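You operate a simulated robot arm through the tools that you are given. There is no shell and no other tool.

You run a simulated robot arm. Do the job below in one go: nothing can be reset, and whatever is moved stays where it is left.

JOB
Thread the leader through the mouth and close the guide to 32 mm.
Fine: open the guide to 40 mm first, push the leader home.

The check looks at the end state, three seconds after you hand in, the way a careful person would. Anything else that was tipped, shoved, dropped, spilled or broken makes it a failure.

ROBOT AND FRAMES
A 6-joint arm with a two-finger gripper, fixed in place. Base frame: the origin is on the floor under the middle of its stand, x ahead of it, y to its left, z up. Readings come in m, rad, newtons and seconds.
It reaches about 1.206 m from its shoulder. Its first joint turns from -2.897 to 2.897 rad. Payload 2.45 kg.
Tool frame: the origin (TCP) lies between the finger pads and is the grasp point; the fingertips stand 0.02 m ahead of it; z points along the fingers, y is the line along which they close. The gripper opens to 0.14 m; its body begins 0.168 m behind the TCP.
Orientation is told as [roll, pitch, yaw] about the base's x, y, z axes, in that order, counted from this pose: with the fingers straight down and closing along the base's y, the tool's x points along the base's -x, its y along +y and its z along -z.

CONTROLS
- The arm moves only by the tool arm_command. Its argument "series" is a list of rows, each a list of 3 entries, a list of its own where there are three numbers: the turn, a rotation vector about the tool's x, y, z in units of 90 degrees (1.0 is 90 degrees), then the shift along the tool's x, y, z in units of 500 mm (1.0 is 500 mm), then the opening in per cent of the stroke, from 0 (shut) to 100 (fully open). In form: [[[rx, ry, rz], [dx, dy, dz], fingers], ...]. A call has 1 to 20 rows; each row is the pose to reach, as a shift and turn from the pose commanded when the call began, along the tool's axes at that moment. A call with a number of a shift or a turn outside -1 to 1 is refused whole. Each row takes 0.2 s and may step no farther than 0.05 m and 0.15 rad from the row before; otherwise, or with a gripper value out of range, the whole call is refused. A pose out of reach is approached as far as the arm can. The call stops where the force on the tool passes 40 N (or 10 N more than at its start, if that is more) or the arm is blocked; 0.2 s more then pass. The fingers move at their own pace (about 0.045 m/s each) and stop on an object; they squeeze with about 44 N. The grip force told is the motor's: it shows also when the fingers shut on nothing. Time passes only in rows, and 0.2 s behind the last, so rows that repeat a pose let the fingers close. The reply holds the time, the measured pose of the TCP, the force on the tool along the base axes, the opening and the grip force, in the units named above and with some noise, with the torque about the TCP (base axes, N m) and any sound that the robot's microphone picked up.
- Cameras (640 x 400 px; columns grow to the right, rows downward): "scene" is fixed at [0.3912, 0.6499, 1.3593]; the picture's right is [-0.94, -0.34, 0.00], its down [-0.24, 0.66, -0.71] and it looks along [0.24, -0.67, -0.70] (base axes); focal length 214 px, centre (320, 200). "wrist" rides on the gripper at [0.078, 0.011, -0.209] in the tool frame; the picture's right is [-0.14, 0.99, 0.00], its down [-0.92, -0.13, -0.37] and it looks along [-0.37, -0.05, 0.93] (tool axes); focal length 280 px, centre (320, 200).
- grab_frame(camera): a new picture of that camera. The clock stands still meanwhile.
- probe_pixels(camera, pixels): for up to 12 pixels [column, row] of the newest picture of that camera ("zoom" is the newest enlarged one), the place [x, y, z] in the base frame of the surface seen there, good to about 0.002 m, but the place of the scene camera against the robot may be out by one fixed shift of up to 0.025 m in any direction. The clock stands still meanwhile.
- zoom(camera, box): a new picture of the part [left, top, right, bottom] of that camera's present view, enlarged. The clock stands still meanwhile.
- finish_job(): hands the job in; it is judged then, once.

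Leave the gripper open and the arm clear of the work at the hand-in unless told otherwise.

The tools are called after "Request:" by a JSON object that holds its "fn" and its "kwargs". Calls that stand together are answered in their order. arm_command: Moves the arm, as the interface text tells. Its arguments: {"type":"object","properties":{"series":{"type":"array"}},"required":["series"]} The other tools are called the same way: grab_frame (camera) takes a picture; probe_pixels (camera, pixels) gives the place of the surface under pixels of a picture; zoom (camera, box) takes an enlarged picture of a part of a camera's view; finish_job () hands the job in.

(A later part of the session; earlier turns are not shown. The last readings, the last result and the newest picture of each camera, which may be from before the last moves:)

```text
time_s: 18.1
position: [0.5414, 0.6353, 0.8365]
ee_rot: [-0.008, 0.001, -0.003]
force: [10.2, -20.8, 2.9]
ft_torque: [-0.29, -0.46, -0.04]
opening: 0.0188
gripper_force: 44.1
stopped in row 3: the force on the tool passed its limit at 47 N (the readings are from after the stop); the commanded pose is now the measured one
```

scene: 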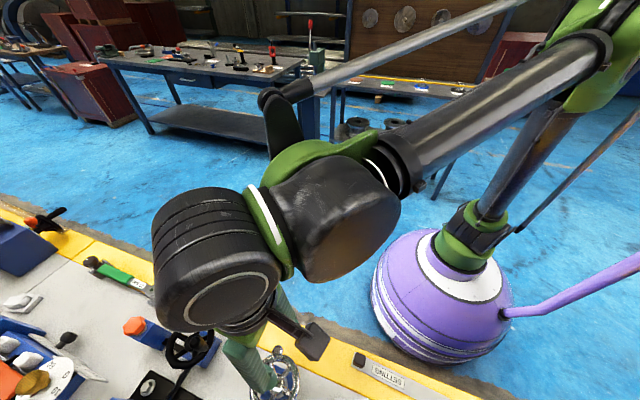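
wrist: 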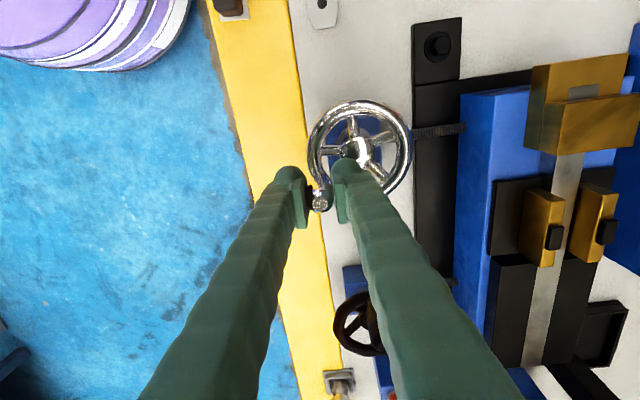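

Stopped at 47 N resisting the turn. I look at the jaws and, from here, check whether anything changed.

Request:
{"fn": "grab_frame", "kwargs": {"camera": "wrist"}}

Request:
{"fn": "zoom", "kwargs": {"camera": "wrist", "box": [270, 90, 430, 190]}}

Request:
{"fn": "zoom", "kwargs": {"camera": "wrist", "box": [430, 60, 640, 191]}}

```text
taken
```

wrist: 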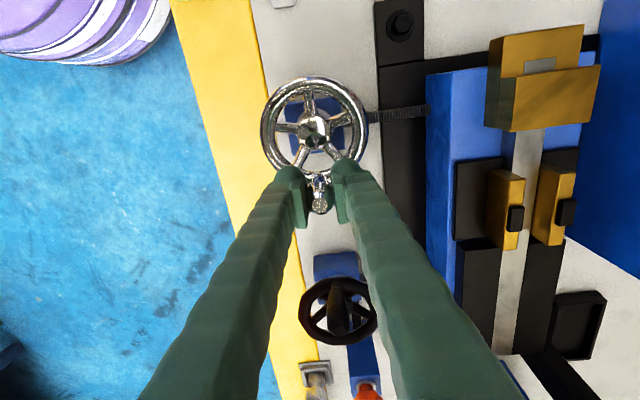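

```text
4.00 times, centred on (350, 140) of wrist
```

zoom: 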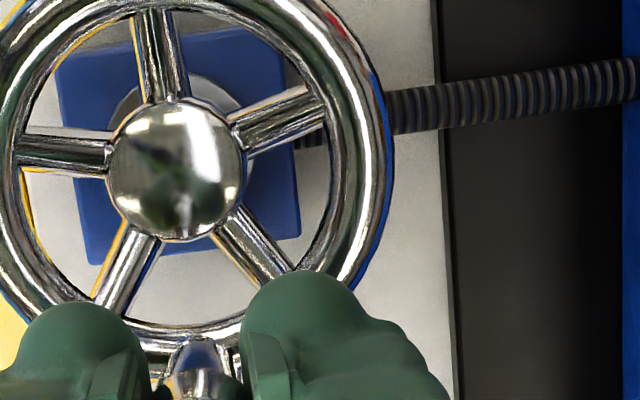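

```text
3.05 times, centred on (535, 126) of wrist
```

zoom: 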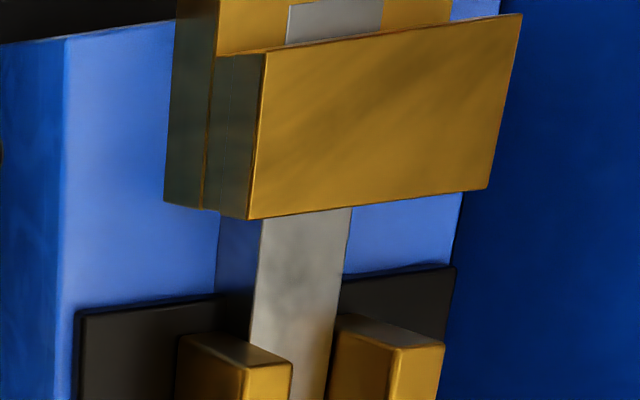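

The wheel has turned ~85°. I release, lift straight up, and go back to the viewing pose to read the display.

Request:
{"fn": "arm_command", "kwargs": {"series": [[[0, 0, 0], [0, 0, 0], 45], [[0, 0, 0], [0, 0, 0], 45], [[0, 0, 0], [0, 0, 0], 45], [[0, 0, 0], [0, 0, -0.08], 45], [[0, 0, 0], [0, 0, -0.16], 45], [[0, 0, 0], [0.06, -0.005, -0.22], 45], [[0, 0, 0], [0.12, -0.01, -0.28], 45], [[0, 0, 0], [0.179, -0.013, -0.34], 45], [[0, 0, 0], [0.179, -0.013, -0.387], 45], [[0, 0, 0], [0.179, -0.013, -0.387], 45]]}}

Request:
{"fn": "grab_frame", "kwargs": {"camera": "wrist"}}

Request:
{"fn": "zoom", "kwargs": {"camera": "wrist", "box": [480, 70, 640, 170]}}

```text
time_s: 20.2
position: [0.4521, 0.6325, 1.0311]
ee_rot: [-0.006, 0.002, 0.001]
force: [0.3, -0.6, -1.2]
ft_torque: [-0.05, 0.04, 0.0]
opening: 0.0631
gripper_force: 0.1
```

```text
taken
```

wrist: 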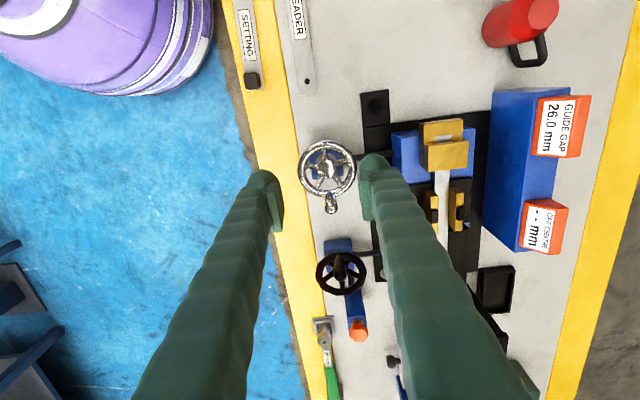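

```text
4.00 times, centred on (560, 120) of wrist
```

zoom: 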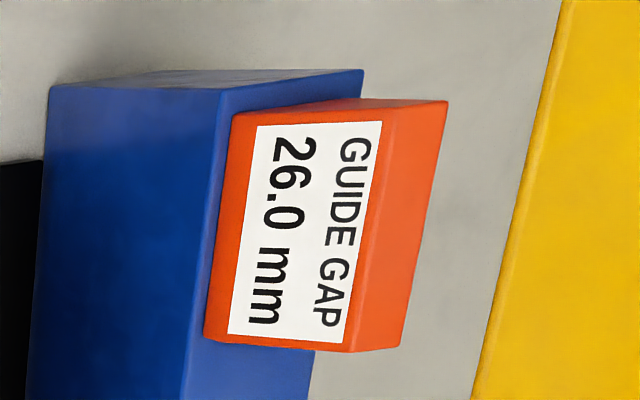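

The readout now shows GUIDE GAP 26.0 mm: so the chrome wheel sets the gap, counter-clockwise closes it. I must turn clockwise to open to 40. I measure the handle's present place for calibration.

Request:
{"fn": "zoom", "kwargs": {"camera": "wrist", "box": [280, 130, 376, 190]}}

Request:
{"fn": "zoom", "kwargs": {"camera": "wrist", "box": [270, 150, 398, 230]}}

```text
6.67 times, centred on (328, 160) of wrist
```

zoom: 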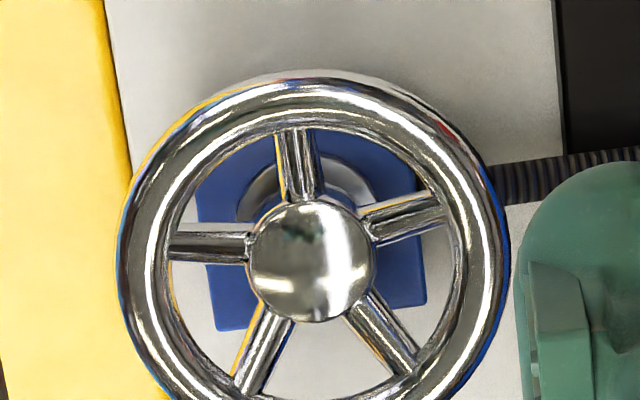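

```text
5.00 times, centred on (334, 190) of wrist
```

zoom: 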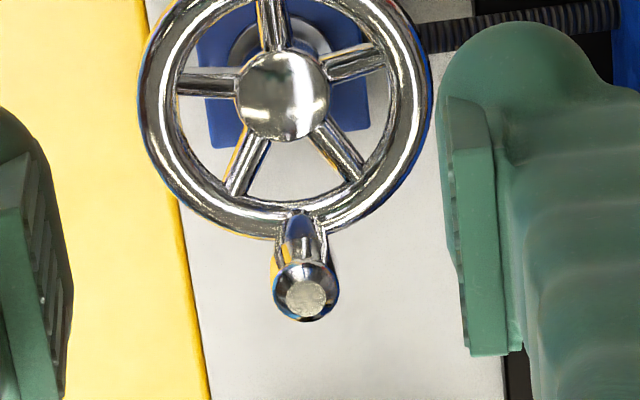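

Request:
{"fn": "probe_pixels", "kwargs": {"camera": "zoom", "pixels": [[305, 298], [280, 290], [335, 292], [305, 315], [300, 232], [283, 95], [160, 100], [413, 95], [300, 212], [305, 270]]}}

Request:
{"fn": "zoom", "kwargs": {"camera": "wrist", "box": [280, 130, 376, 190]}}

Request:
{"fn": "probe_pixels", "kwargs": {"camera": "zoom", "pixels": [[320, 98], [140, 250], [482, 220], [310, 260], [355, 100], [465, 330], [160, 340]]}}

```text
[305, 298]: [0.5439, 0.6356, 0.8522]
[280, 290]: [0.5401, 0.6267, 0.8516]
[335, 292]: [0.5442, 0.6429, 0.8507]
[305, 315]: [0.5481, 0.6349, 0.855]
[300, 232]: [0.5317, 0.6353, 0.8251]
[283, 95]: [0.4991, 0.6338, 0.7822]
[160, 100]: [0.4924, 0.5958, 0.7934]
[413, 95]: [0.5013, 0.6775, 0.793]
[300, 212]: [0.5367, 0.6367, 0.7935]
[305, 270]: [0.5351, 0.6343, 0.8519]
```

```text
6.67 times, centred on (328, 160) of wrist
```

zoom: 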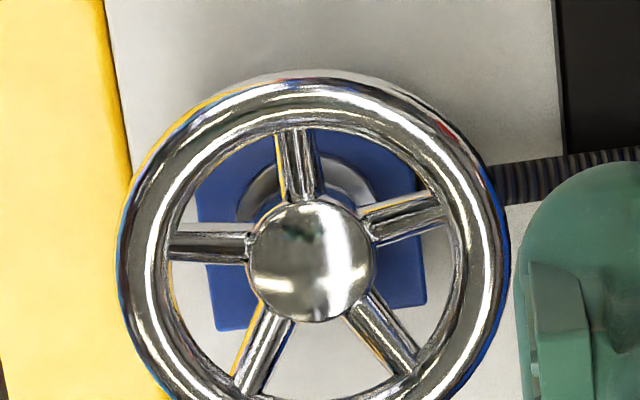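

```text
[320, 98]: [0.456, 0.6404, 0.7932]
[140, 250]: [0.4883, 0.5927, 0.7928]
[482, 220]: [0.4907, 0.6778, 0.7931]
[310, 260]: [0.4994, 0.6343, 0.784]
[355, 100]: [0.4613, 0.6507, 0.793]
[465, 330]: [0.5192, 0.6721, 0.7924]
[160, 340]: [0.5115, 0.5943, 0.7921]
```

Calibration: 79° gave 4.0 mm, so about 0.0506 mm per degree; opening from 26 to 40 needs ≈ 276° clockwise. Handle is now at (0.542, 0.635) and the circle centre (0.4995, 0.635), radius 0.0425. I go down toward the handle again and check alignment.

Request:
{"fn": "arm_command", "kwargs": {"series": [[[-0.0045, -0.0013, 0], [-0.06, 0.003, 0.02], 45], [[-0.0045, -0.0013, 0], [-0.12, 0.006, 0.08], 45], [[-0.0045, -0.0013, 0], [-0.18, 0.008, 0.16], 45], [[-0.0045, -0.0013, 0], [-0.18, 0.008, 0.24], 45], [[-0.0045, -0.0013, 0], [-0.18, 0.008, 0.3], 45], [[-0.0045, -0.0013, 0], [-0.18, 0.008, 0.3], 45]]}}

Request:
{"fn": "grab_frame", "kwargs": {"camera": "wrist"}}

Request:
{"fn": "zoom", "kwargs": {"camera": "wrist", "box": [240, 110, 400, 210]}}

```text
time_s: 21.6
position: [0.5409, 0.6344, 0.8804]
ee_rot: [0.002, 0.0, 0.001]
force: [-0.2, 0.0, -0.4]
ft_torque: [-0.02, -0.01, 0.01]
opening: 0.0627
gripper_force: 0.0
```

```text
taken
```

wrist: 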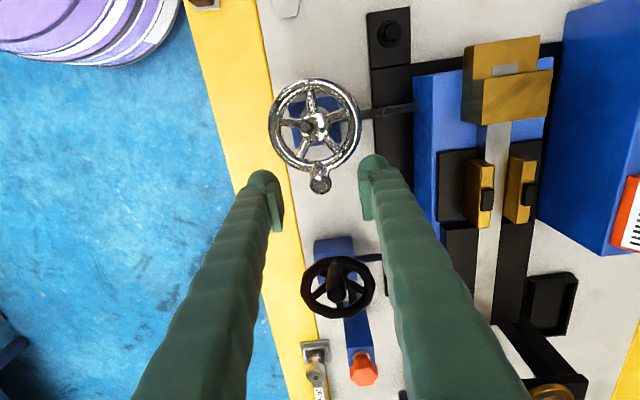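

```text
4.00 times, centred on (320, 160) of wrist
```

zoom: 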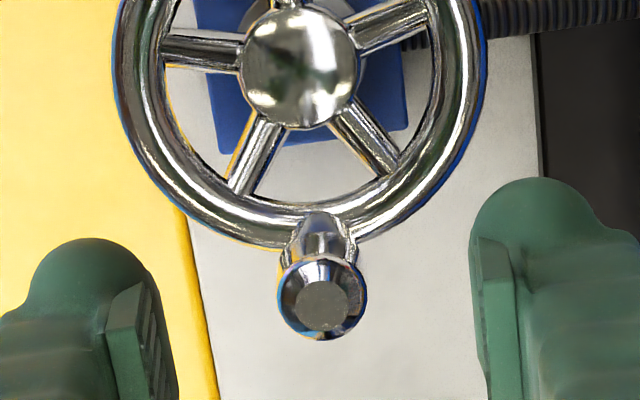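

Request:
{"fn": "probe_pixels", "kwargs": {"camera": "zoom", "pixels": [[322, 305], [285, 300], [360, 300], [322, 335], [322, 270]]}}

```text
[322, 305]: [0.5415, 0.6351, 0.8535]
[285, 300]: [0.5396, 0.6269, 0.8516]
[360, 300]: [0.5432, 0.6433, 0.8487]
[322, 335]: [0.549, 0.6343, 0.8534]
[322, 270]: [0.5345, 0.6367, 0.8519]
```

Aligned. I lower, close, and turn 30° clockwise as a first step.

Request:
{"fn": "arm_command", "kwargs": {"series": [[[0, 0, 0], [0, 0, 0.045], 45], [[0, 0, 0], [0, 0, 0.088], 45], [[0, 0, 0], [0, 0, 0.088], 20], [[0, 0, 0], [0, 0, 0.088], 0], [[0, 0, 0], [0, 0, 0.088], 0], [[0, 0, 0], [0, 0, 0.088], 0], [[0, 0, 0], [0.0013, -0.0148, 0.088], 0], [[0, 0, 0], [0.0051, -0.0291, 0.088], 0], [[0, 0, 0], [0.0114, -0.0425, 0.088], 0]]}}

```text
time_s: 23.6
position: [0.5364, 0.6145, 0.8358]
ee_rot: [0.003, -0.002, -0.001]
force: [10.0, -5.0, 18.0]
ft_torque: [-0.05, -0.43, -0.02]
opening: 0.0196
gripper_force: 44.2
```

Forces are modest. I continue clockwise from -30° to -90°, with a 1 mm larger radius and 1 mm higher.

Request:
{"fn": "arm_command", "kwargs": {"series": [[[0, 0, 0], [0.007, -0.0134, -0.002], 0], [[0, 0, 0], [0.0177, -0.0241, -0.002], 0], [[0, 0, 0], [0.0301, -0.0328, -0.002], 0], [[0, 0, 0], [0.0439, -0.0393, -0.002], 0], [[0, 0, 0], [0.0585, -0.0432, -0.002], 0], [[0, 0, 0], [0.0736, -0.0445, -0.002], 0]]}}

```text
time_s: 25.1
position: [0.4976, 0.594, 0.8365]
ee_rot: [0.004, 0.0, 0.0]
force: [1.2, 16.2, 2.0]
ft_torque: [0.19, 0.19, 0.0]
opening: 0.0195
gripper_force: 44.3
```

At -90° now, with only 16 N inward. Continue to -140°.

Request:
{"fn": "arm_command", "kwargs": {"series": [[[0, 0, 0], [0.0141, 0.0045, 0], 0], [[0, 0, 0], [0.0283, 0.0083, 0], 0], [[0, 0, 0], [0.0416, 0.0145, 0], 0], [[0, 0, 0], [0.0537, 0.0229, 0], 0], [[0, 0, 0], [0.0641, 0.0333, 0], 0]]}}

```text
time_s: 26.2
position: [0.4675, 0.6078, 0.837]
ee_rot: [0.002, 0.0, 0.0]
force: [-9.4, -10.2, -9.2]
ft_torque: [0.02, -0.23, -0.05]
opening: 0.0197
gripper_force: 44.4
```

Fine. On to -200°.

Request:
{"fn": "arm_command", "kwargs": {"series": [[[0, 0, 0], [0.011, 0.0107, 0], 0], [[0, 0, 0], [0.0174, 0.0242, 0], 0], [[0, 0, 0], [0.0212, 0.0387, 0], 0], [[0, 0, 0], [0.0225, 0.0537, 0], 0], [[0, 0, 0], [0.0212, 0.0686, 0], 0], [[0, 0, 0], [0.0174, 0.0831, 0], 0]]}}

```text
time_s: 27.6
position: [0.4587, 0.6504, 0.8359]
ee_rot: [0.0, -0.001, -0.002]
force: [12.8, -6.6, -8.7]
ft_torque: [-0.1, -0.02, 0.01]
opening: 0.0188
gripper_force: 44.4
```

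Fine. On to -260°, then I check the readout.

Request:
{"fn": "arm_command", "kwargs": {"series": [[[0, 0, 0], [-0.0089, 0.0128, 0], 0], [[0, 0, 0], [-0.0174, 0.0248, 0], 0], [[0, 0, 0], [-0.0278, 0.0352, 0], 0], [[0, 0, 0], [-0.0398, 0.0437, 0], 0], [[0, 0, 0], [-0.0532, 0.0499, 0], 0], [[0, 0, 0], [-0.0674, 0.0537, 0], 0]]}}

Request:
{"fn": "grab_frame", "kwargs": {"camera": "wrist"}}

```text
time_s: 29.1
position: [0.4913, 0.6781, 0.8367]
ee_rot: [0.002, 0.0, -0.002]
force: [0.0, -4.5, 7.3]
ft_torque: [-0.04, 0.68, -0.02]
opening: 0.0187
gripper_force: 44.0
```

```text
taken
```

wrist: 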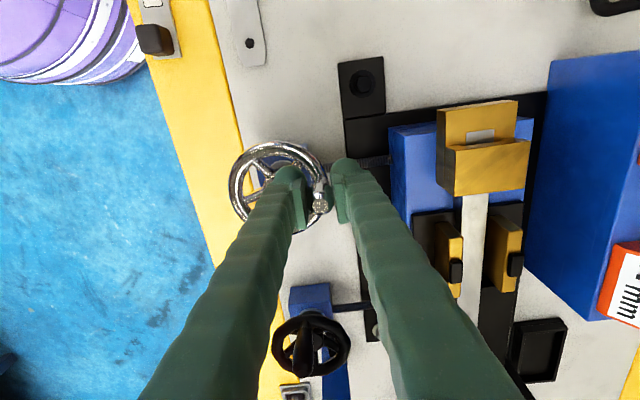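

Jaws have visibly opened. I release, lift straight up 0.15 m and read the display.

Request:
{"fn": "arm_command", "kwargs": {"series": [[[0, 0, 0], [0, 0, 0], 45], [[0, 0, 0], [0, 0, 0], 45], [[0, 0, 0], [0, 0, 0], 45], [[0, 0, 0], [0, 0, -0.08], 45], [[0, 0, 0], [0, 0, -0.16], 45], [[0, 0, 0], [0, 0, -0.24], 45], [[0, 0, 0], [0, 0, -0.3], 45], [[0, 0, 0], [0, 0, -0.3], 45]]}}

Request:
{"fn": "grab_frame", "kwargs": {"camera": "wrist"}}

Request:
{"fn": "zoom", "kwargs": {"camera": "wrist", "box": [440, 60, 600, 160]}}

```text
time_s: 30.9
position: [0.4928, 0.6763, 0.9877]
ee_rot: [0.001, -0.002, 0.0]
force: [0.0, 0.2, -0.8]
ft_torque: [-0.03, 0.01, -0.02]
opening: 0.0631
gripper_force: 0.0
```

```text
taken
```

wrist: 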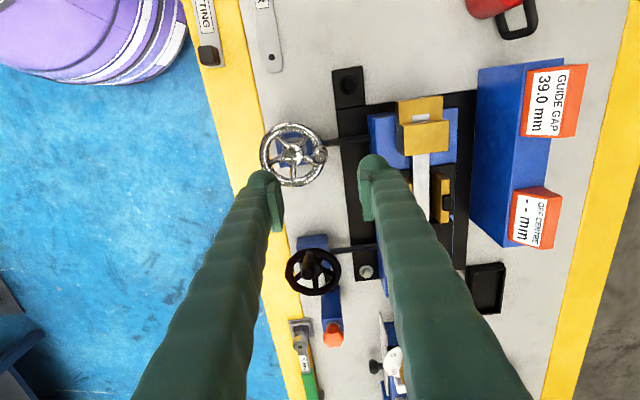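

```text
4.00 times, centred on (520, 110) of wrist
```

zoom: 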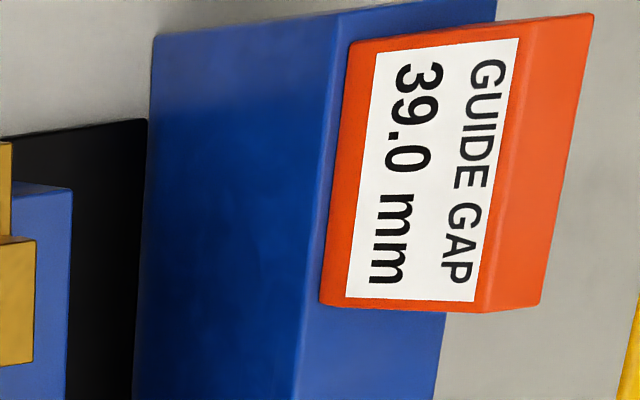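

39.0 mm now — about 20° per mm. I go back down, regrip and turn 20° more clockwise to reach 40.

Request:
{"fn": "arm_command", "kwargs": {"series": [[[0, 0, 0], [0, 0, 0.08], 45], [[0, 0, 0], [0, 0, 0.16], 45], [[0, 0, 0], [0, 0, 0.24], 45], [[0, 0, 0], [0, 0, 0.3], 45], [[0, 0, 0], [0, 0, 0.3], 20], [[0, 0, 0], [0, 0, 0.3], 0], [[0, 0, 0], [0, 0, 0.3], 0], [[0, 0, 0], [0, 0, 0.3], 0], [[0, 0, 0], [-0.0074, 0.0008, 0.3], 0], [[0, 0, 0], [-0.0147, 0.0013, 0.3], 0], [[0, 0, 0], [-0.022, 0.0008, 0.3], 0], [[0, 0, 0], [-0.0293, 0, 0.3], 0], [[0, 0, 0], [-0.0293, 0, 0.3], 0]]}}

Request:
{"fn": "arm_command", "kwargs": {"series": [[[0, 0, 0], [0, 0, 0], 45], [[0, 0, 0], [0, 0, 0], 45], [[0, 0, 0], [0, 0, 0], 45], [[0, 0, 0], [0, 0, -0.08], 45], [[0, 0, 0], [0, 0, -0.16], 45], [[0, 0, 0], [0, 0, -0.24], 45], [[0, 0, 0], [0, 0, -0.3], 45], [[0, 0, 0], [0, 0, -0.3], 45]]}}

Request:
{"fn": "grab_frame", "kwargs": {"camera": "wrist"}}

Request:
{"fn": "zoom", "kwargs": {"camera": "wrist", "box": [440, 60, 600, 160]}}

```text
time_s: 33.6
position: [0.5067, 0.6761, 0.8352]
ee_rot: [0.0, -0.001, -0.001]
force: [0.3, 5.8, -28.1]
ft_torque: [0.06, -0.01, 0.01]
opening: 0.0184
gripper_force: 44.3
```

```text
time_s: 35.5
position: [0.5067, 0.6749, 0.9863]
ee_rot: [0.002, 0.0, -0.002]
force: [-0.3, -0.6, -0.2]
ft_torque: [-0.02, 0.02, 0.02]
opening: 0.0631
gripper_force: 0.1
```

```text
taken
```

wrist: 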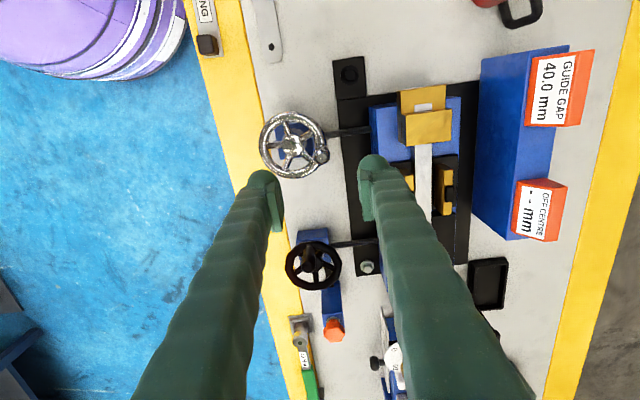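

```text
4.00 times, centred on (520, 110) of wrist
```

zoom: 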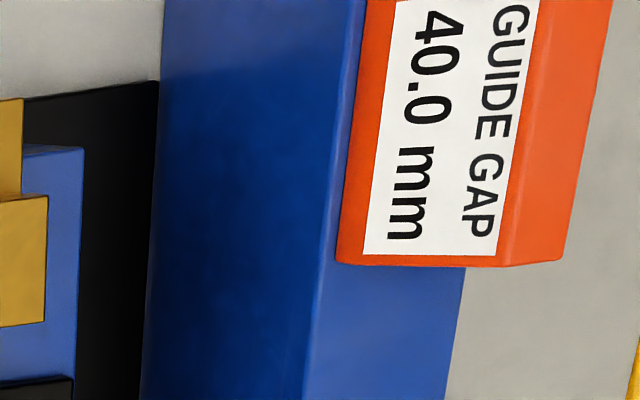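

40.0 mm reached. Now, before picking the leader, I look into the mouth from its front (-x) side with a tilted camera to measure the slot.

Request:
{"fn": "arm_command", "kwargs": {"series": [[[0, -0.0625, 0], [0.0517, 0.0309, -0.0035], 45], [[0, -0.125, 0], [0.1035, 0.0618, -0.007], 45], [[0, -0.1875, 0], [0.1552, 0.0926, -0.0105], 45], [[0, -0.25, 0], [0.207, 0.1235, -0.014], 45], [[0, -0.3125, 0], [0.2587, 0.1544, -0.0175], 45], [[0, -0.375, 0], [0.3105, 0.1853, -0.021], 45], [[0, -0.4375, 0], [0.3622, 0.2161, -0.0245], 45], [[0, -0.5, 0], [0.414, 0.247, -0.028], 45], [[0, -0.5, 0], [0.414, 0.247, -0.028], 45]]}}

Request:
{"fn": "grab_frame", "kwargs": {"camera": "wrist"}}

```text
time_s: 37.5
position: [0.2996, 0.8013, 0.9986]
ee_rot: [0.002, -0.788, -0.005]
force: [0.9, -0.1, 0.9]
ft_torque: [0.02, 0.0, 0.02]
opening: 0.0631
gripper_force: 0.1
```

```text
taken
```

wrist: 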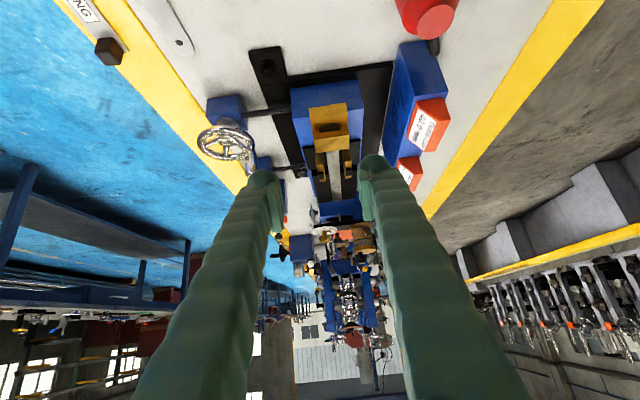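

Request:
{"fn": "zoom", "kwargs": {"camera": "wrist", "box": [296, 95, 360, 135]}}

Request:
{"fn": "probe_pixels", "kwargs": {"camera": "zoom", "pixels": [[150, 200], [200, 260], [400, 260], [250, 290], [350, 290], [300, 310], [180, 330], [450, 330], [300, 350], [150, 120], [450, 120], [300, 200]]}}

Request:
{"fn": "zoom", "kwargs": {"camera": "wrist", "box": [296, 130, 376, 180]}}

```text
10.00 times, centred on (328, 115) of wrist
```

zoom: 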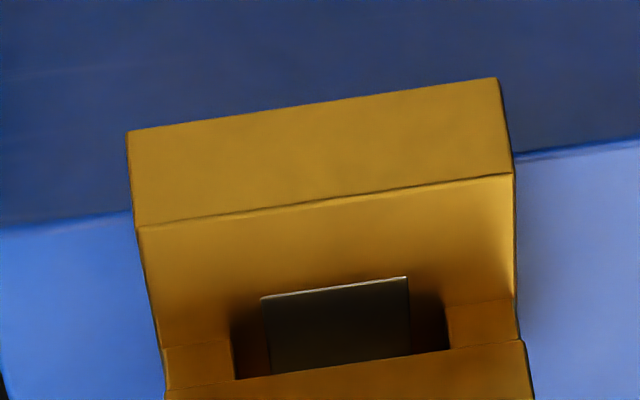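

```text
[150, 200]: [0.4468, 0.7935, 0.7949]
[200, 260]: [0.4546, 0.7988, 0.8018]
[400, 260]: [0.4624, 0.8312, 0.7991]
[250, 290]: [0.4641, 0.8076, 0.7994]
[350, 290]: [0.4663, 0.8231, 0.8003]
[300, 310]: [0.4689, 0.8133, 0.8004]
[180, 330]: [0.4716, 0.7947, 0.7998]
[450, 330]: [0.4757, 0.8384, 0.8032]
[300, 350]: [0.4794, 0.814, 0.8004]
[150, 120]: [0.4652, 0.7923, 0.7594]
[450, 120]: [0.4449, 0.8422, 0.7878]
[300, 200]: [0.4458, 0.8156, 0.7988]
```

```text
8.00 times, centred on (336, 155) of wrist
```

zoom: 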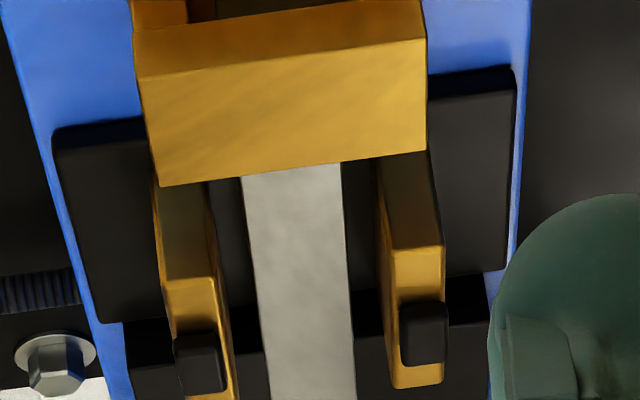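

Request:
{"fn": "zoom", "kwargs": {"camera": "wrist", "box": [310, 115, 350, 140]}}

Request:
{"fn": "probe_pixels", "kwargs": {"camera": "zoom", "pixels": [[130, 210], [150, 200], [150, 250], [480, 180], [500, 170], [505, 190], [320, 225], [320, 255], [100, 230], [550, 160], [200, 170], [430, 150]]}}

```text
16.00 times, centred on (330, 128) of wrist
```

zoom: 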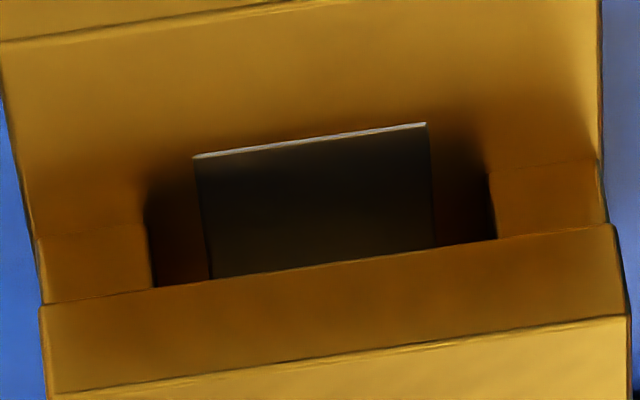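

```text
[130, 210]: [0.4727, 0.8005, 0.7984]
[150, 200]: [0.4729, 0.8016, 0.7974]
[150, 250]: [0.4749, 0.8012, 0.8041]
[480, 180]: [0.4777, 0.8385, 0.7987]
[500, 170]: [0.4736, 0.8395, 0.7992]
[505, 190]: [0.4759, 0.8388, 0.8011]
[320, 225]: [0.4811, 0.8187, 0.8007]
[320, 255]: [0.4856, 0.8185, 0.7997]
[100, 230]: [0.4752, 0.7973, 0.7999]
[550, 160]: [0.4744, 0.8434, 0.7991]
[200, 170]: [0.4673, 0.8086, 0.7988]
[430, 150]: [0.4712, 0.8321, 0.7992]
```

Slot measured: y ≈ 0.8015–0.8385 (centre 0.820), floor z ≈ 0.799, height ≈ 8 mm, front face x ≈ 0.475. The leader (30 × 5 mm) fits. I now go above the leader with the tool level again, gripper open.

Request:
{"fn": "arm_command", "kwargs": {"series": [[[0, 0.0625, 0], [0.0336, -0.045, -0.0159], 60], [[0, 0.125, 0], [0.0672, -0.09, -0.0318], 60], [[0, 0.1875, 0], [0.1008, -0.135, -0.0477], 60], [[0, 0.25, 0], [0.1343, -0.18, -0.0636], 60], [[0, 0.3125, 0], [0.1679, -0.225, -0.0795], 60], [[0, 0.375, 0], [0.2015, -0.27, -0.0954], 60], [[0, 0.4375, 0], [0.2351, -0.315, -0.1113], 60], [[0, 0.5, 0], [0.2687, -0.36, -0.1272], 60], [[0, 0.5, 0], [0.2687, -0.36, -0.1272], 60]]}}

Request:
{"fn": "grab_frame", "kwargs": {"camera": "wrist"}}

```text
time_s: 39.5
position: [0.1588, 0.6193, 0.9508]
ee_rot: [0.002, 0.001, 0.001]
force: [-0.4, -0.1, -0.6]
ft_torque: [0.0, 0.02, -0.04]
opening: 0.084
gripper_force: 0.0
```

```text
taken
```

wrist: 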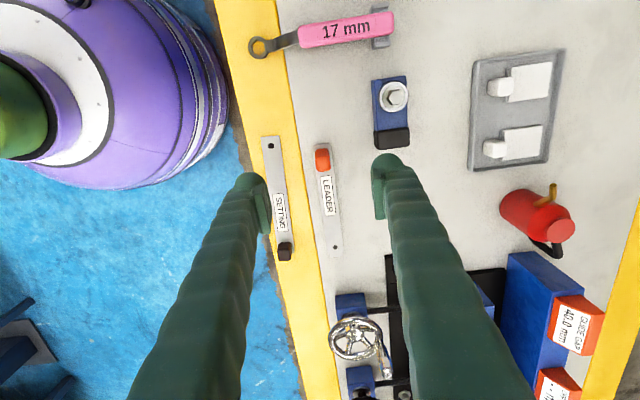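

Request:
{"fn": "zoom", "kwargs": {"camera": "wrist", "box": [290, 135, 354, 175]}}

Request:
{"fn": "probe_pixels", "kwargs": {"camera": "zoom", "pixels": [[252, 150], [315, 150], [388, 145], [260, 200], [320, 215], [390, 190], [260, 330], [455, 330], [280, 95], [380, 95], [320, 330], [480, 300]]}}

Request:
{"fn": "zoom", "kwargs": {"camera": "wrist", "box": [286, 210, 382, 270]}}

Request:
{"fn": "probe_pixels", "kwargs": {"camera": "zoom", "pixels": [[230, 100], [345, 100], [260, 230], [390, 230], [320, 250], [325, 320], [300, 290], [370, 290], [220, 20], [325, 20], [420, 200], [230, 250]]}}

```text
10.00 times, centred on (322, 155) of wrist
```

zoom: 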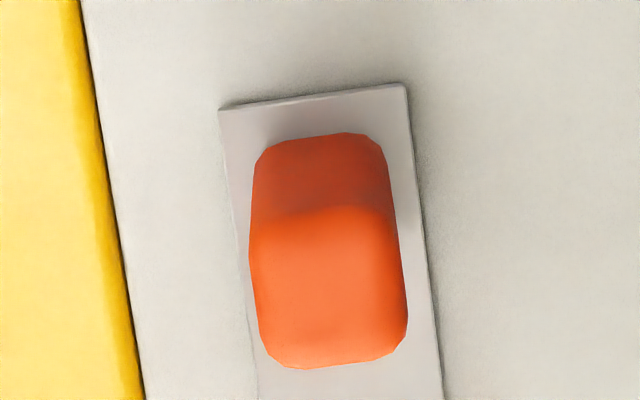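

```text
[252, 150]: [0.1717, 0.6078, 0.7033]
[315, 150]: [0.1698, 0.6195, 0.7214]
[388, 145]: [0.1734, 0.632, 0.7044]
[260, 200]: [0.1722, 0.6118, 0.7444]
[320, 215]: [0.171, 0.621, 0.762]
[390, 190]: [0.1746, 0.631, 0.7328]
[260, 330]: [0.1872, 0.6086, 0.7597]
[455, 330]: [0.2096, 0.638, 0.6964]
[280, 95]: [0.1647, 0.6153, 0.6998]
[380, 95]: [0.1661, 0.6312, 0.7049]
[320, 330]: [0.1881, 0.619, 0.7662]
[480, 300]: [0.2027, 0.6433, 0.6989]
```

```text
6.67 times, centred on (334, 240) of wrist
```

zoom: 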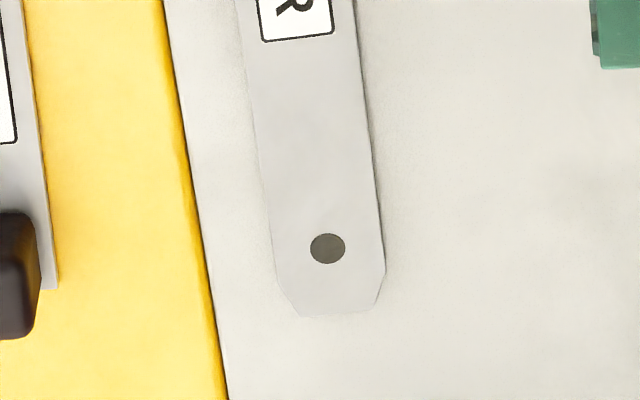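

```text
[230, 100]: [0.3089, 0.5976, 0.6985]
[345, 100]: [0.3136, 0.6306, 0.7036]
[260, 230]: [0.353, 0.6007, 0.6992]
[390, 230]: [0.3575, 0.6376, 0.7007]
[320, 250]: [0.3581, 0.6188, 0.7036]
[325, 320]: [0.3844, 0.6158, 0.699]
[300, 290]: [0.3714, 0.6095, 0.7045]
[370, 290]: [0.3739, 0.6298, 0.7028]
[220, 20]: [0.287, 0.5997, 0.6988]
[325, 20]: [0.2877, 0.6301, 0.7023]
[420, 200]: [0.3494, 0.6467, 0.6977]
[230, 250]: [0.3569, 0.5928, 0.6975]
```

The handle is centred at ≈ (0.184, 0.620), ~22 mm square, top z 0.765; the leader's yaw is ~0. I descend to just above the handle and check.

Request:
{"fn": "arm_command", "kwargs": {"series": [[[0, 0, 0], [-0.024, 0.0004, 0.06], 45], [[0, 0, 0], [-0.048, 0.0008, 0.12], 45], [[0, 0, 0], [-0.048, 0.0008, 0.2], 45], [[0, 0, 0], [-0.048, 0.0008, 0.26], 45], [[0, 0, 0], [-0.048, 0.0008, 0.3], 45], [[0, 0, 0], [-0.048, 0.0008, 0.3], 45]]}}

Request:
{"fn": "grab_frame", "kwargs": {"camera": "wrist"}}

Request:
{"fn": "zoom", "kwargs": {"camera": "wrist", "box": [240, 120, 400, 220]}}

```text
time_s: 40.9
position: [0.1847, 0.6229, 0.7996]
ee_rot: [0.002, 0.0, 0.001]
force: [-0.5, -0.7, 1.5]
ft_torque: [0.0, -0.02, 0.0]
opening: 0.0631
gripper_force: 0.1
```

```text
taken
```

wrist: 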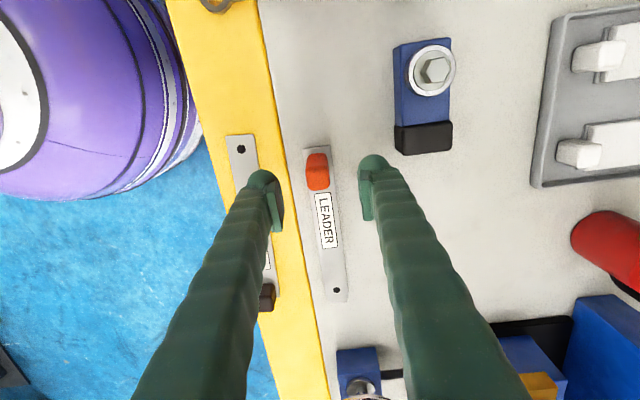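

```text
4.00 times, centred on (320, 170) of wrist
```

zoom: 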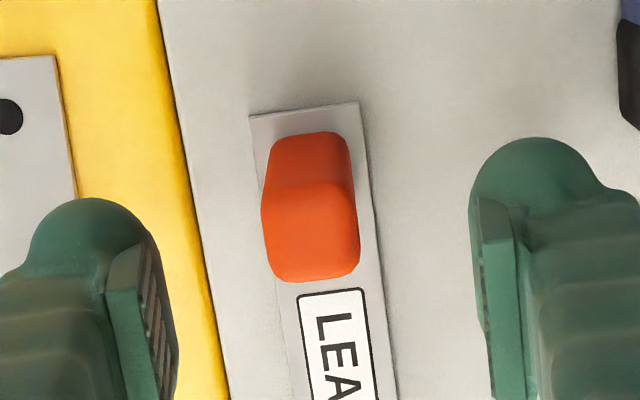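

Request:
{"fn": "probe_pixels", "kwargs": {"camera": "zoom", "pixels": [[272, 230], [350, 230], [310, 265], [310, 190], [310, 230], [270, 160], [345, 150], [262, 125], [350, 115], [400, 300]]}}

```text
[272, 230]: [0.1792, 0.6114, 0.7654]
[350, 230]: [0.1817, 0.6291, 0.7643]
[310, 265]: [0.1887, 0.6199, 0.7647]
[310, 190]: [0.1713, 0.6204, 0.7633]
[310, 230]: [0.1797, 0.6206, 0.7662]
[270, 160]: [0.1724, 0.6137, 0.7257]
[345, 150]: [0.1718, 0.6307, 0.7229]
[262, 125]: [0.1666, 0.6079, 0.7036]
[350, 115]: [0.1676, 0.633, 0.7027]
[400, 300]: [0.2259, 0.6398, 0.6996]
```

Centred. I lower 50 mm (TCP z 0.750) and close on the orange grip.

Request:
{"fn": "arm_command", "kwargs": {"series": [[[0, 0, 0], [0.003, 0, 0.05], 45], [[0, 0, 0], [0.003, 0, 0.1], 45], [[0, 0, 0], [0.003, 0, 0.1], 20], [[0, 0, 0], [0.003, 0, 0.1], 0], [[0, 0, 0], [0.003, 0, 0.1], 0], [[0, 0, 0], [0.003, 0, 0.1], 0], [[0, 0, 0], [0.003, 0, 0.1], 0]]}}

Request:
{"fn": "grab_frame", "kwargs": {"camera": "wrist"}}

```text
time_s: 42.5
position: [0.1807, 0.6212, 0.7501]
ee_rot: [0.001, 0.001, -0.001]
force: [-0.4, -0.7, -0.2]
ft_torque: [-0.01, 0.14, -0.02]
opening: 0.0208
gripper_force: 44.4
```

```text
taken
```

wrist: 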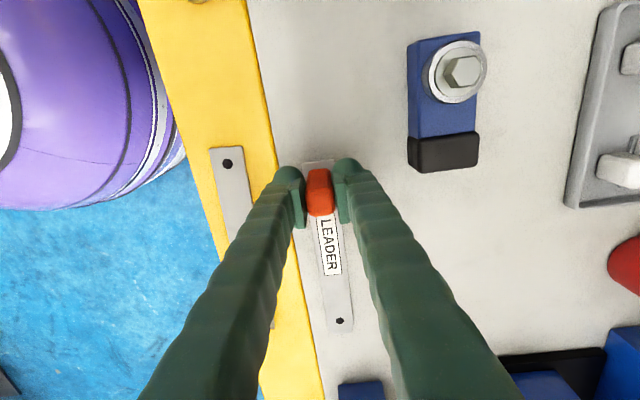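

Gripped (20.8 mm, 44 N); the tip with its hole is visible at (340,320). I lift 40 mm gently and check that the leader hangs level.

Request:
{"fn": "arm_command", "kwargs": {"series": [[[0, 0, 0], [0, 0, -0.01], 0], [[0, 0, 0], [0, 0, -0.03], 0], [[0, 0, 0], [0, 0, -0.055], 0], [[0, 0, 0], [0, 0, -0.08], 0], [[0, 0, 0], [0, 0, -0.08], 0]]}}

Request:
{"fn": "grab_frame", "kwargs": {"camera": "wrist"}}

Request:
{"fn": "zoom", "kwargs": {"camera": "wrist", "box": [272, 150, 400, 230]}}

Request:
{"fn": "zoom", "kwargs": {"camera": "wrist", "box": [280, 270, 408, 350]}}

Request:
{"fn": "probe_pixels", "kwargs": {"camera": "wrist", "pixels": [[340, 300], [333, 310], [347, 310], [340, 326], [328, 250], [336, 280], [320, 190], [320, 200]]}}

```text
time_s: 43.6
position: [0.1795, 0.621, 0.7902]
ee_rot: [0.001, -0.001, 0.0]
force: [-0.1, 0.7, -3.1]
ft_torque: [-0.04, 0.11, 0.0]
opening: 0.0207
gripper_force: 43.7
```

```text
taken
```

wrist: 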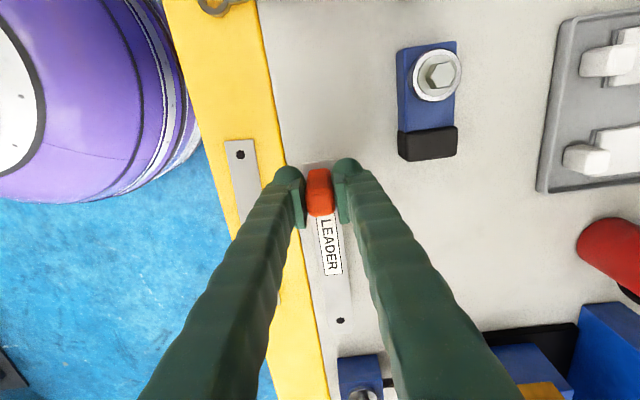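

```text
5.00 times, centred on (336, 190) of wrist
```

zoom: 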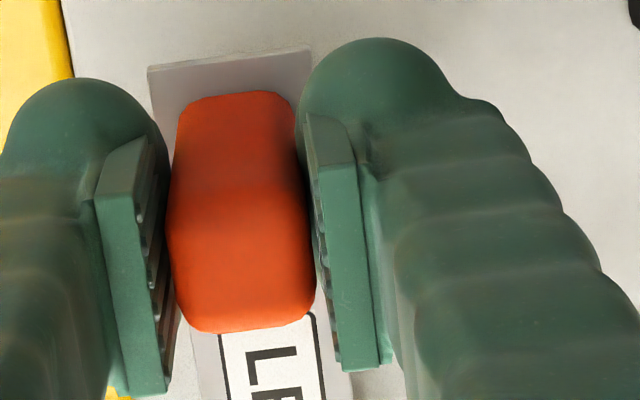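

```text
5.00 times, centred on (344, 310) of wrist
```

zoom: 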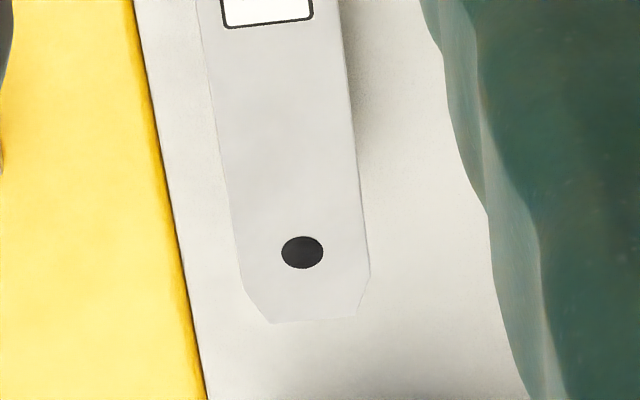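

```text
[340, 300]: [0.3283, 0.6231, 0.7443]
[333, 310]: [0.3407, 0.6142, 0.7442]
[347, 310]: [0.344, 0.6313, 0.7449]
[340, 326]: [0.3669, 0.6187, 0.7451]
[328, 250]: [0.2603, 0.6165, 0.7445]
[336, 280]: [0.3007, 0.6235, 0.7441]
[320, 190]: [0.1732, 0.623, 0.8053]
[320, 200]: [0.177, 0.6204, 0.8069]
```

The leader hangs level (top z ≈ 0.7445 all along). I probe its edges near tip and handle for its centre line.

Request:
{"fn": "probe_pixels", "kwargs": {"camera": "zoom", "pixels": [[302, 252], [246, 270], [364, 270], [236, 200], [356, 200], [225, 120], [348, 120], [310, 316], [275, 316], [350, 312], [216, 50], [342, 50]]}}

```text
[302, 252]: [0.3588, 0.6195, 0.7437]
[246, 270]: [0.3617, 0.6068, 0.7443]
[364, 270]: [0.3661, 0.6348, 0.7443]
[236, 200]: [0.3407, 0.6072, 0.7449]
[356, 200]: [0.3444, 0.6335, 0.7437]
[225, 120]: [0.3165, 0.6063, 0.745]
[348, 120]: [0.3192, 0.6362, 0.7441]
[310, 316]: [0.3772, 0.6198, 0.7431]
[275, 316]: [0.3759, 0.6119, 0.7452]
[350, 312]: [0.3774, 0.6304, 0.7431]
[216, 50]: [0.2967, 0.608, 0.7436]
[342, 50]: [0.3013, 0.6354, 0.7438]
```

Centre line y ≈ 0.621, yaw ~0, tip x ≈ 0.379. I lift another 100 mm and carry it sideways to y = 0.820, staying well in front of the mouth.

Request:
{"fn": "arm_command", "kwargs": {"series": [[[0, 0, 0], [0, 0, -0.06], 0], [[0, 0, 0], [0, 0, -0.12], 0], [[0, 0, 0], [0, 0, -0.18], 0], [[0, 0, 0], [0, 0.03, -0.2], 0], [[0, 0, 0], [0, 0.09, -0.2], 0], [[0, 0, 0], [0, 0.15, -0.2], 0], [[0, 0, 0], [0, 0.21, -0.2], 0], [[0, 0, 0], [0, 0.27, -0.2], 0], [[0, 0, 0], [0, 0.33, -0.2], 0], [[0, 0, 0], [0, 0.38, -0.2], 0], [[0, 0, 0], [0, 0.3984, -0.2], 0], [[0, 0, 0], [0, 0.3984, -0.2], 0]]}}

Request:
{"fn": "grab_frame", "kwargs": {"camera": "wrist"}}

Request:
{"fn": "zoom", "kwargs": {"camera": "wrist", "box": [264, 270, 424, 370]}}

```text
time_s: 46.2
position: [0.1814, 0.8193, 0.8907]
ee_rot: [0.003, -0.002, 0.001]
force: [-0.4, -0.1, -3.1]
ft_torque: [-0.02, 0.1, -0.02]
opening: 0.0207
gripper_force: 44.5
```

```text
taken
```

wrist: 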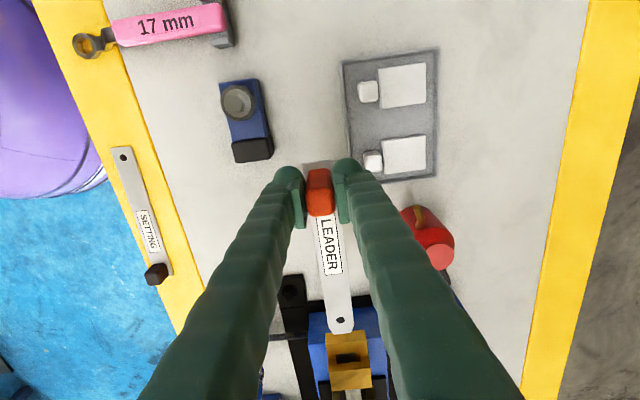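

```text
4.00 times, centred on (344, 320) of wrist
```

zoom: 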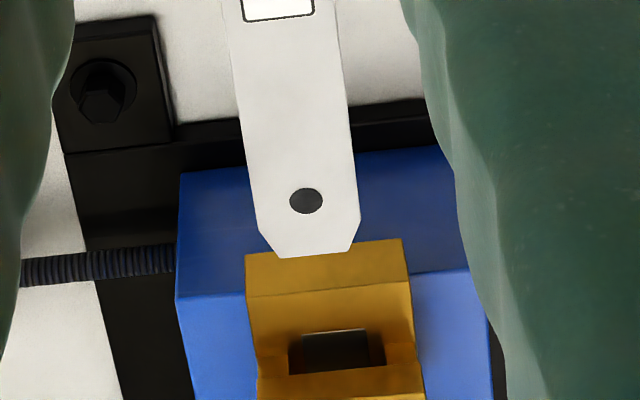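

Both the leader tip and the mouth are visible in one picture. I probe both to align them.

Request:
{"fn": "probe_pixels", "kwargs": {"camera": "zoom", "pixels": [[306, 201], [253, 200], [352, 200], [245, 120], [345, 120], [310, 252], [252, 262], [395, 250], [262, 330], [405, 320], [337, 360], [336, 335]]}}

Request:
{"fn": "zoom", "kwargs": {"camera": "wrist", "box": [320, 335, 384, 375]}}

Request:
{"fn": "probe_pixels", "kwargs": {"camera": "zoom", "pixels": [[80, 160], [320, 140], [90, 190], [325, 170], [125, 110], [285, 100], [110, 130], [310, 110], [200, 200], [100, 330], [200, 120], [350, 230]]}}

```text
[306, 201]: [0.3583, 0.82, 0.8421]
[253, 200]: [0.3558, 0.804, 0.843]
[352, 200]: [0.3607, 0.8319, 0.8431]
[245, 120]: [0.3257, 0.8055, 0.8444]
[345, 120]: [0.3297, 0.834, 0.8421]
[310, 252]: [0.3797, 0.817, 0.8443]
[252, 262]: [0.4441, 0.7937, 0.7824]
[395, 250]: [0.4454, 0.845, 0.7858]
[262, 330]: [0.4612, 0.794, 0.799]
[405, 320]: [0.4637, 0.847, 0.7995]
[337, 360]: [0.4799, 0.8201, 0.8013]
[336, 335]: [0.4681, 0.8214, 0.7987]
```

```text
10.00 times, centred on (352, 355) of wrist
```

zoom: 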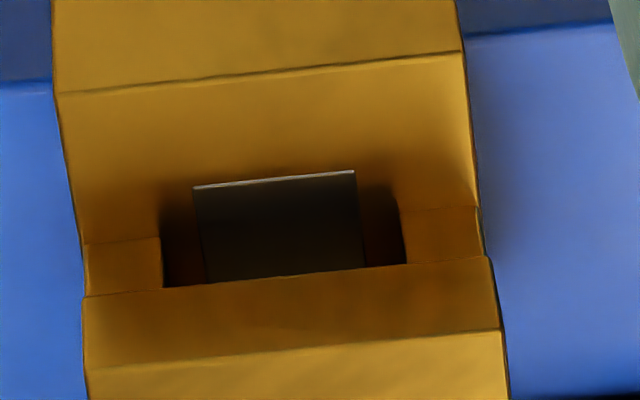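

```text
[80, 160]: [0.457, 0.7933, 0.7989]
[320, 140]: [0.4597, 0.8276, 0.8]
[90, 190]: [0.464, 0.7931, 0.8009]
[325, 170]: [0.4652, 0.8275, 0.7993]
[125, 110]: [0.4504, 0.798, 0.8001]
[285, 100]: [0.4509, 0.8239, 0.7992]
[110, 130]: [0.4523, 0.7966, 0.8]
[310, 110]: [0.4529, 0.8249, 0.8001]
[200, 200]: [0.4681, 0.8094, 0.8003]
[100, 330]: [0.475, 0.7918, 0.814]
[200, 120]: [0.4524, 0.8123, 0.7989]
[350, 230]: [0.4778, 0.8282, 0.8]
```

Leader is level, its centre ≈ 0.819 against slot centre ≈ 0.8205; slot is ~36.6 mm wide and ~7.6 mm high over floor z 0.7998. I shift +1.3 mm in y, lower 37 mm so the leader's underside is ~1.3 mm over the apron, and advance till the tip is just before the slot.

Request:
{"fn": "arm_command", "kwargs": {"series": [[[0, 0, 0], [0, 0.0026, 0.03], 0], [[0, 0, 0], [0, 0.0026, 0.06], 0], [[0, 0, 0], [0, 0.0026, 0.0742], 0], [[0, 0, 0], [-0.04, 0.0026, 0.0742], 0], [[0, 0, 0], [-0.08, 0.0026, 0.0742], 0], [[0, 0, 0], [-0.12, 0.0026, 0.0742], 0], [[0, 0, 0], [-0.155, 0.0026, 0.0742], 0], [[0, 0, 0], [-0.155, 0.0026, 0.0742], 0]]}}

Request:
{"fn": "grab_frame", "kwargs": {"camera": "wrist"}}

Request:
{"fn": "zoom", "kwargs": {"camera": "wrist", "box": [296, 270, 392, 330]}}

```text
time_s: 48.0
position: [0.2603, 0.8216, 0.8519]
ee_rot: [0.002, -0.002, -0.001]
force: [-1.2, 0.9, -1.6]
ft_torque: [-0.02, 0.12, -0.03]
opening: 0.0206
gripper_force: 44.0
```

```text
taken
```

wrist: 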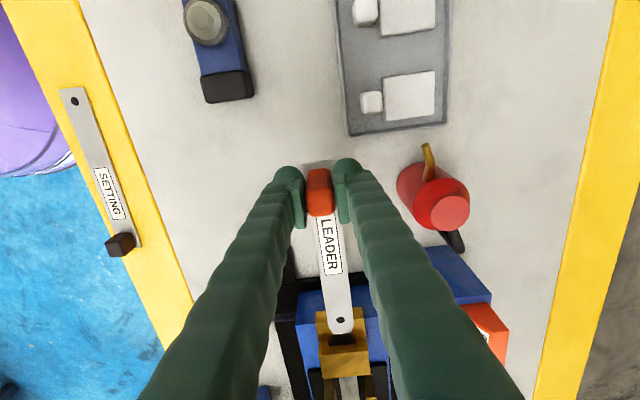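

```text
6.67 times, centred on (344, 300) of wrist
```

zoom: 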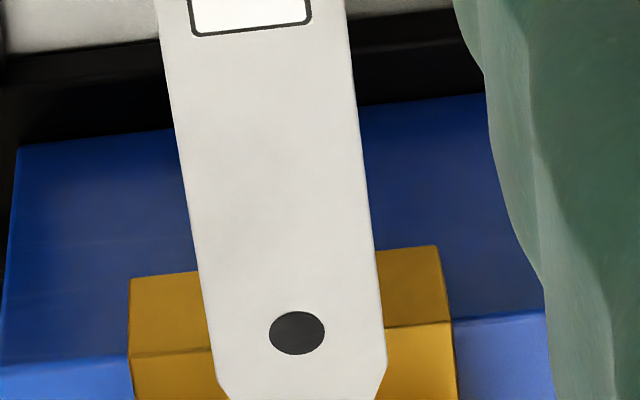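

Request:
{"fn": "zoom", "kwargs": {"camera": "wrist", "box": [304, 305, 384, 355]}}

Request:
{"fn": "probe_pixels", "kwargs": {"camera": "zoom", "pixels": [[290, 120], [190, 150], [385, 140], [180, 60], [370, 60], [310, 215], [120, 200], [430, 150], [120, 270], [440, 200], [180, 260], [390, 230]]}}

```text
8.00 times, centred on (344, 330) of wrist
```

zoom: 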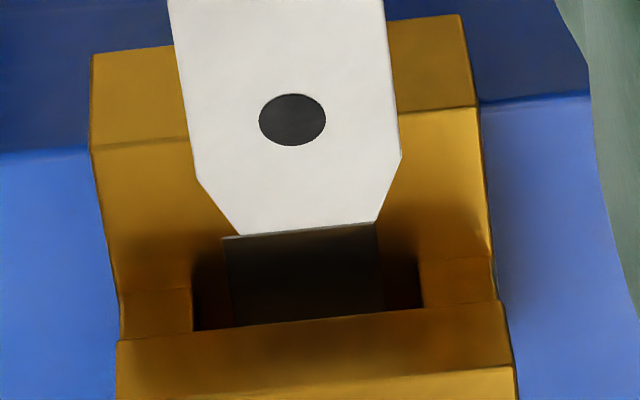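

```text
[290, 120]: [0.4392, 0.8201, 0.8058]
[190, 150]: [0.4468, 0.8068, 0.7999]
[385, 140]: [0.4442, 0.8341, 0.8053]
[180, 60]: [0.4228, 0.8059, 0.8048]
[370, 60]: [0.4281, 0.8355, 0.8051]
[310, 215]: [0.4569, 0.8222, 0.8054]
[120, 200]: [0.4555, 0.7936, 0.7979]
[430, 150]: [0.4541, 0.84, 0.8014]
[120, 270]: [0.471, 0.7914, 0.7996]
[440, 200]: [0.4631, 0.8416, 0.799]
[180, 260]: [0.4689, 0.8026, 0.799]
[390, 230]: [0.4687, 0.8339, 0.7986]
```

Tip is level at z 0.8053 and about 1.7 mm to the +y side of slot centre (tip centre (308,228) against slot centre (307,297) with the view's slant). I shift -1.6 mm in y and advance 45 mm into the slot slowly.

Request:
{"fn": "arm_command", "kwargs": {"series": [[[0, 0, 0], [0, -0.0032, -0.001], 0], [[0, 0, 0], [-0.02, -0.0032, -0.001], 0], [[0, 0, 0], [-0.04, -0.0032, -0.001], 0], [[0, 0, 0], [-0.06, -0.0032, -0.001], 0], [[0, 0, 0], [-0.08, -0.0032, -0.001], 0], [[0, 0, 0], [-0.08, -0.0032, -0.001], 0]]}}

Request:
{"fn": "grab_frame", "kwargs": {"camera": "wrist"}}

Request:
{"fn": "zoom", "kwargs": {"camera": "wrist", "box": [288, 270, 400, 340]}}

```text
time_s: 49.5
position: [0.3004, 0.8201, 0.8539]
ee_rot: [0.002, -0.002, -0.001]
force: [-0.6, -0.1, -2.5]
ft_torque: [-0.01, 0.11, -0.06]
opening: 0.0206
gripper_force: 44.3
```

```text
taken
```

wrist: 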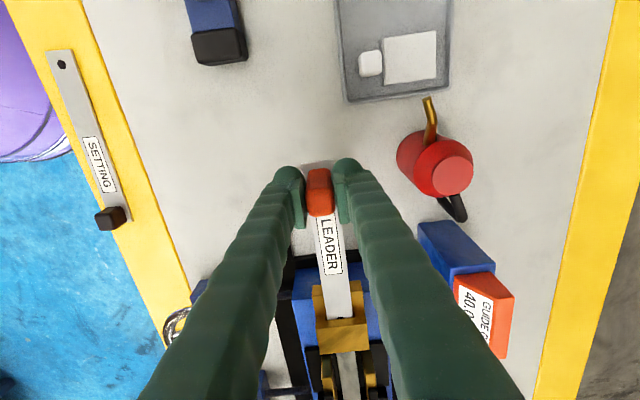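

```text
5.71 times, centred on (344, 305) of wrist
```

zoom: 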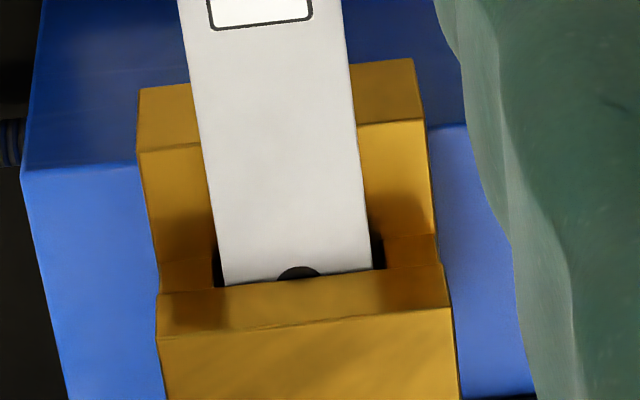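

In the slot and centred, no contact force. I advance 45 mm more so the tip emerges before the jaws.

Request:
{"fn": "arm_command", "kwargs": {"series": [[[0, 0, 0], [-0.02, 0, 0], 0], [[0, 0, 0], [-0.04, 0, 0], 0], [[0, 0, 0], [-0.06, 0, 0], 0], [[0, 0, 0], [-0.08, 0, 0], 0], [[0, 0, 0], [-0.09, 0, 0], 0], [[0, 0, 0], [-0.09, 0, 0], 0]]}}

Request:
{"fn": "grab_frame", "kwargs": {"camera": "wrist"}}

Request:
{"fn": "zoom", "kwargs": {"camera": "wrist", "box": [288, 270, 400, 340]}}

Request:
{"fn": "zoom", "kwargs": {"camera": "wrist", "box": [288, 320, 400, 390]}}

```text
time_s: 50.9
position: [0.3452, 0.8194, 0.8533]
ee_rot: [0.002, 0.0, 0.0]
force: [-0.3, -0.3, -2.7]
ft_torque: [0.01, 0.08, 0.0]
opening: 0.0206
gripper_force: 44.0
```

```text
taken
```

wrist: 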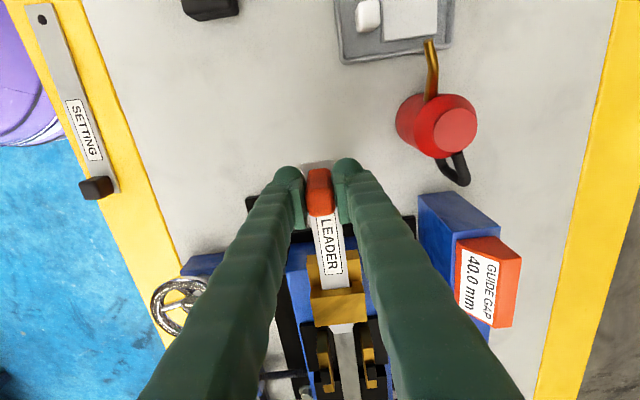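

```text
5.71 times, centred on (344, 305) of wrist
```

zoom: 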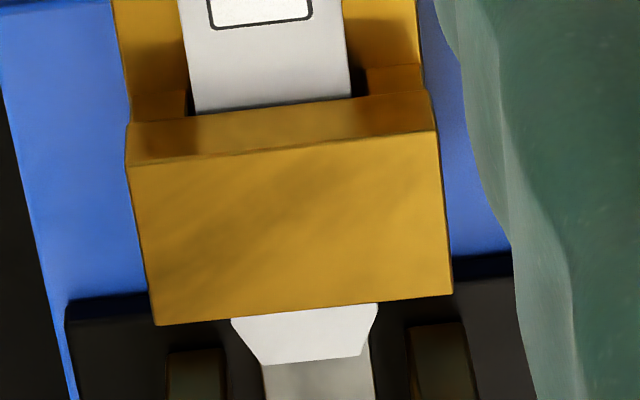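

```text
5.71 times, centred on (344, 355) of wrist
```

zoom: 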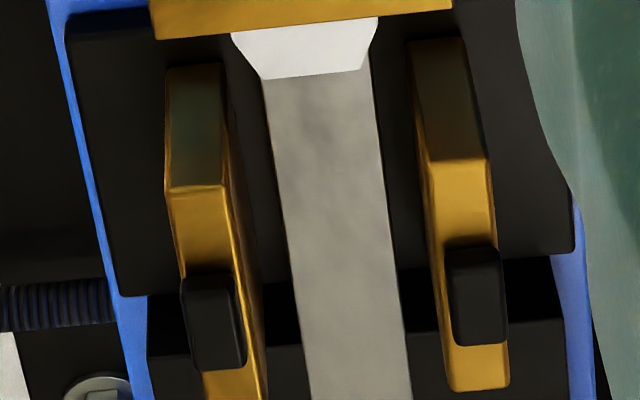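

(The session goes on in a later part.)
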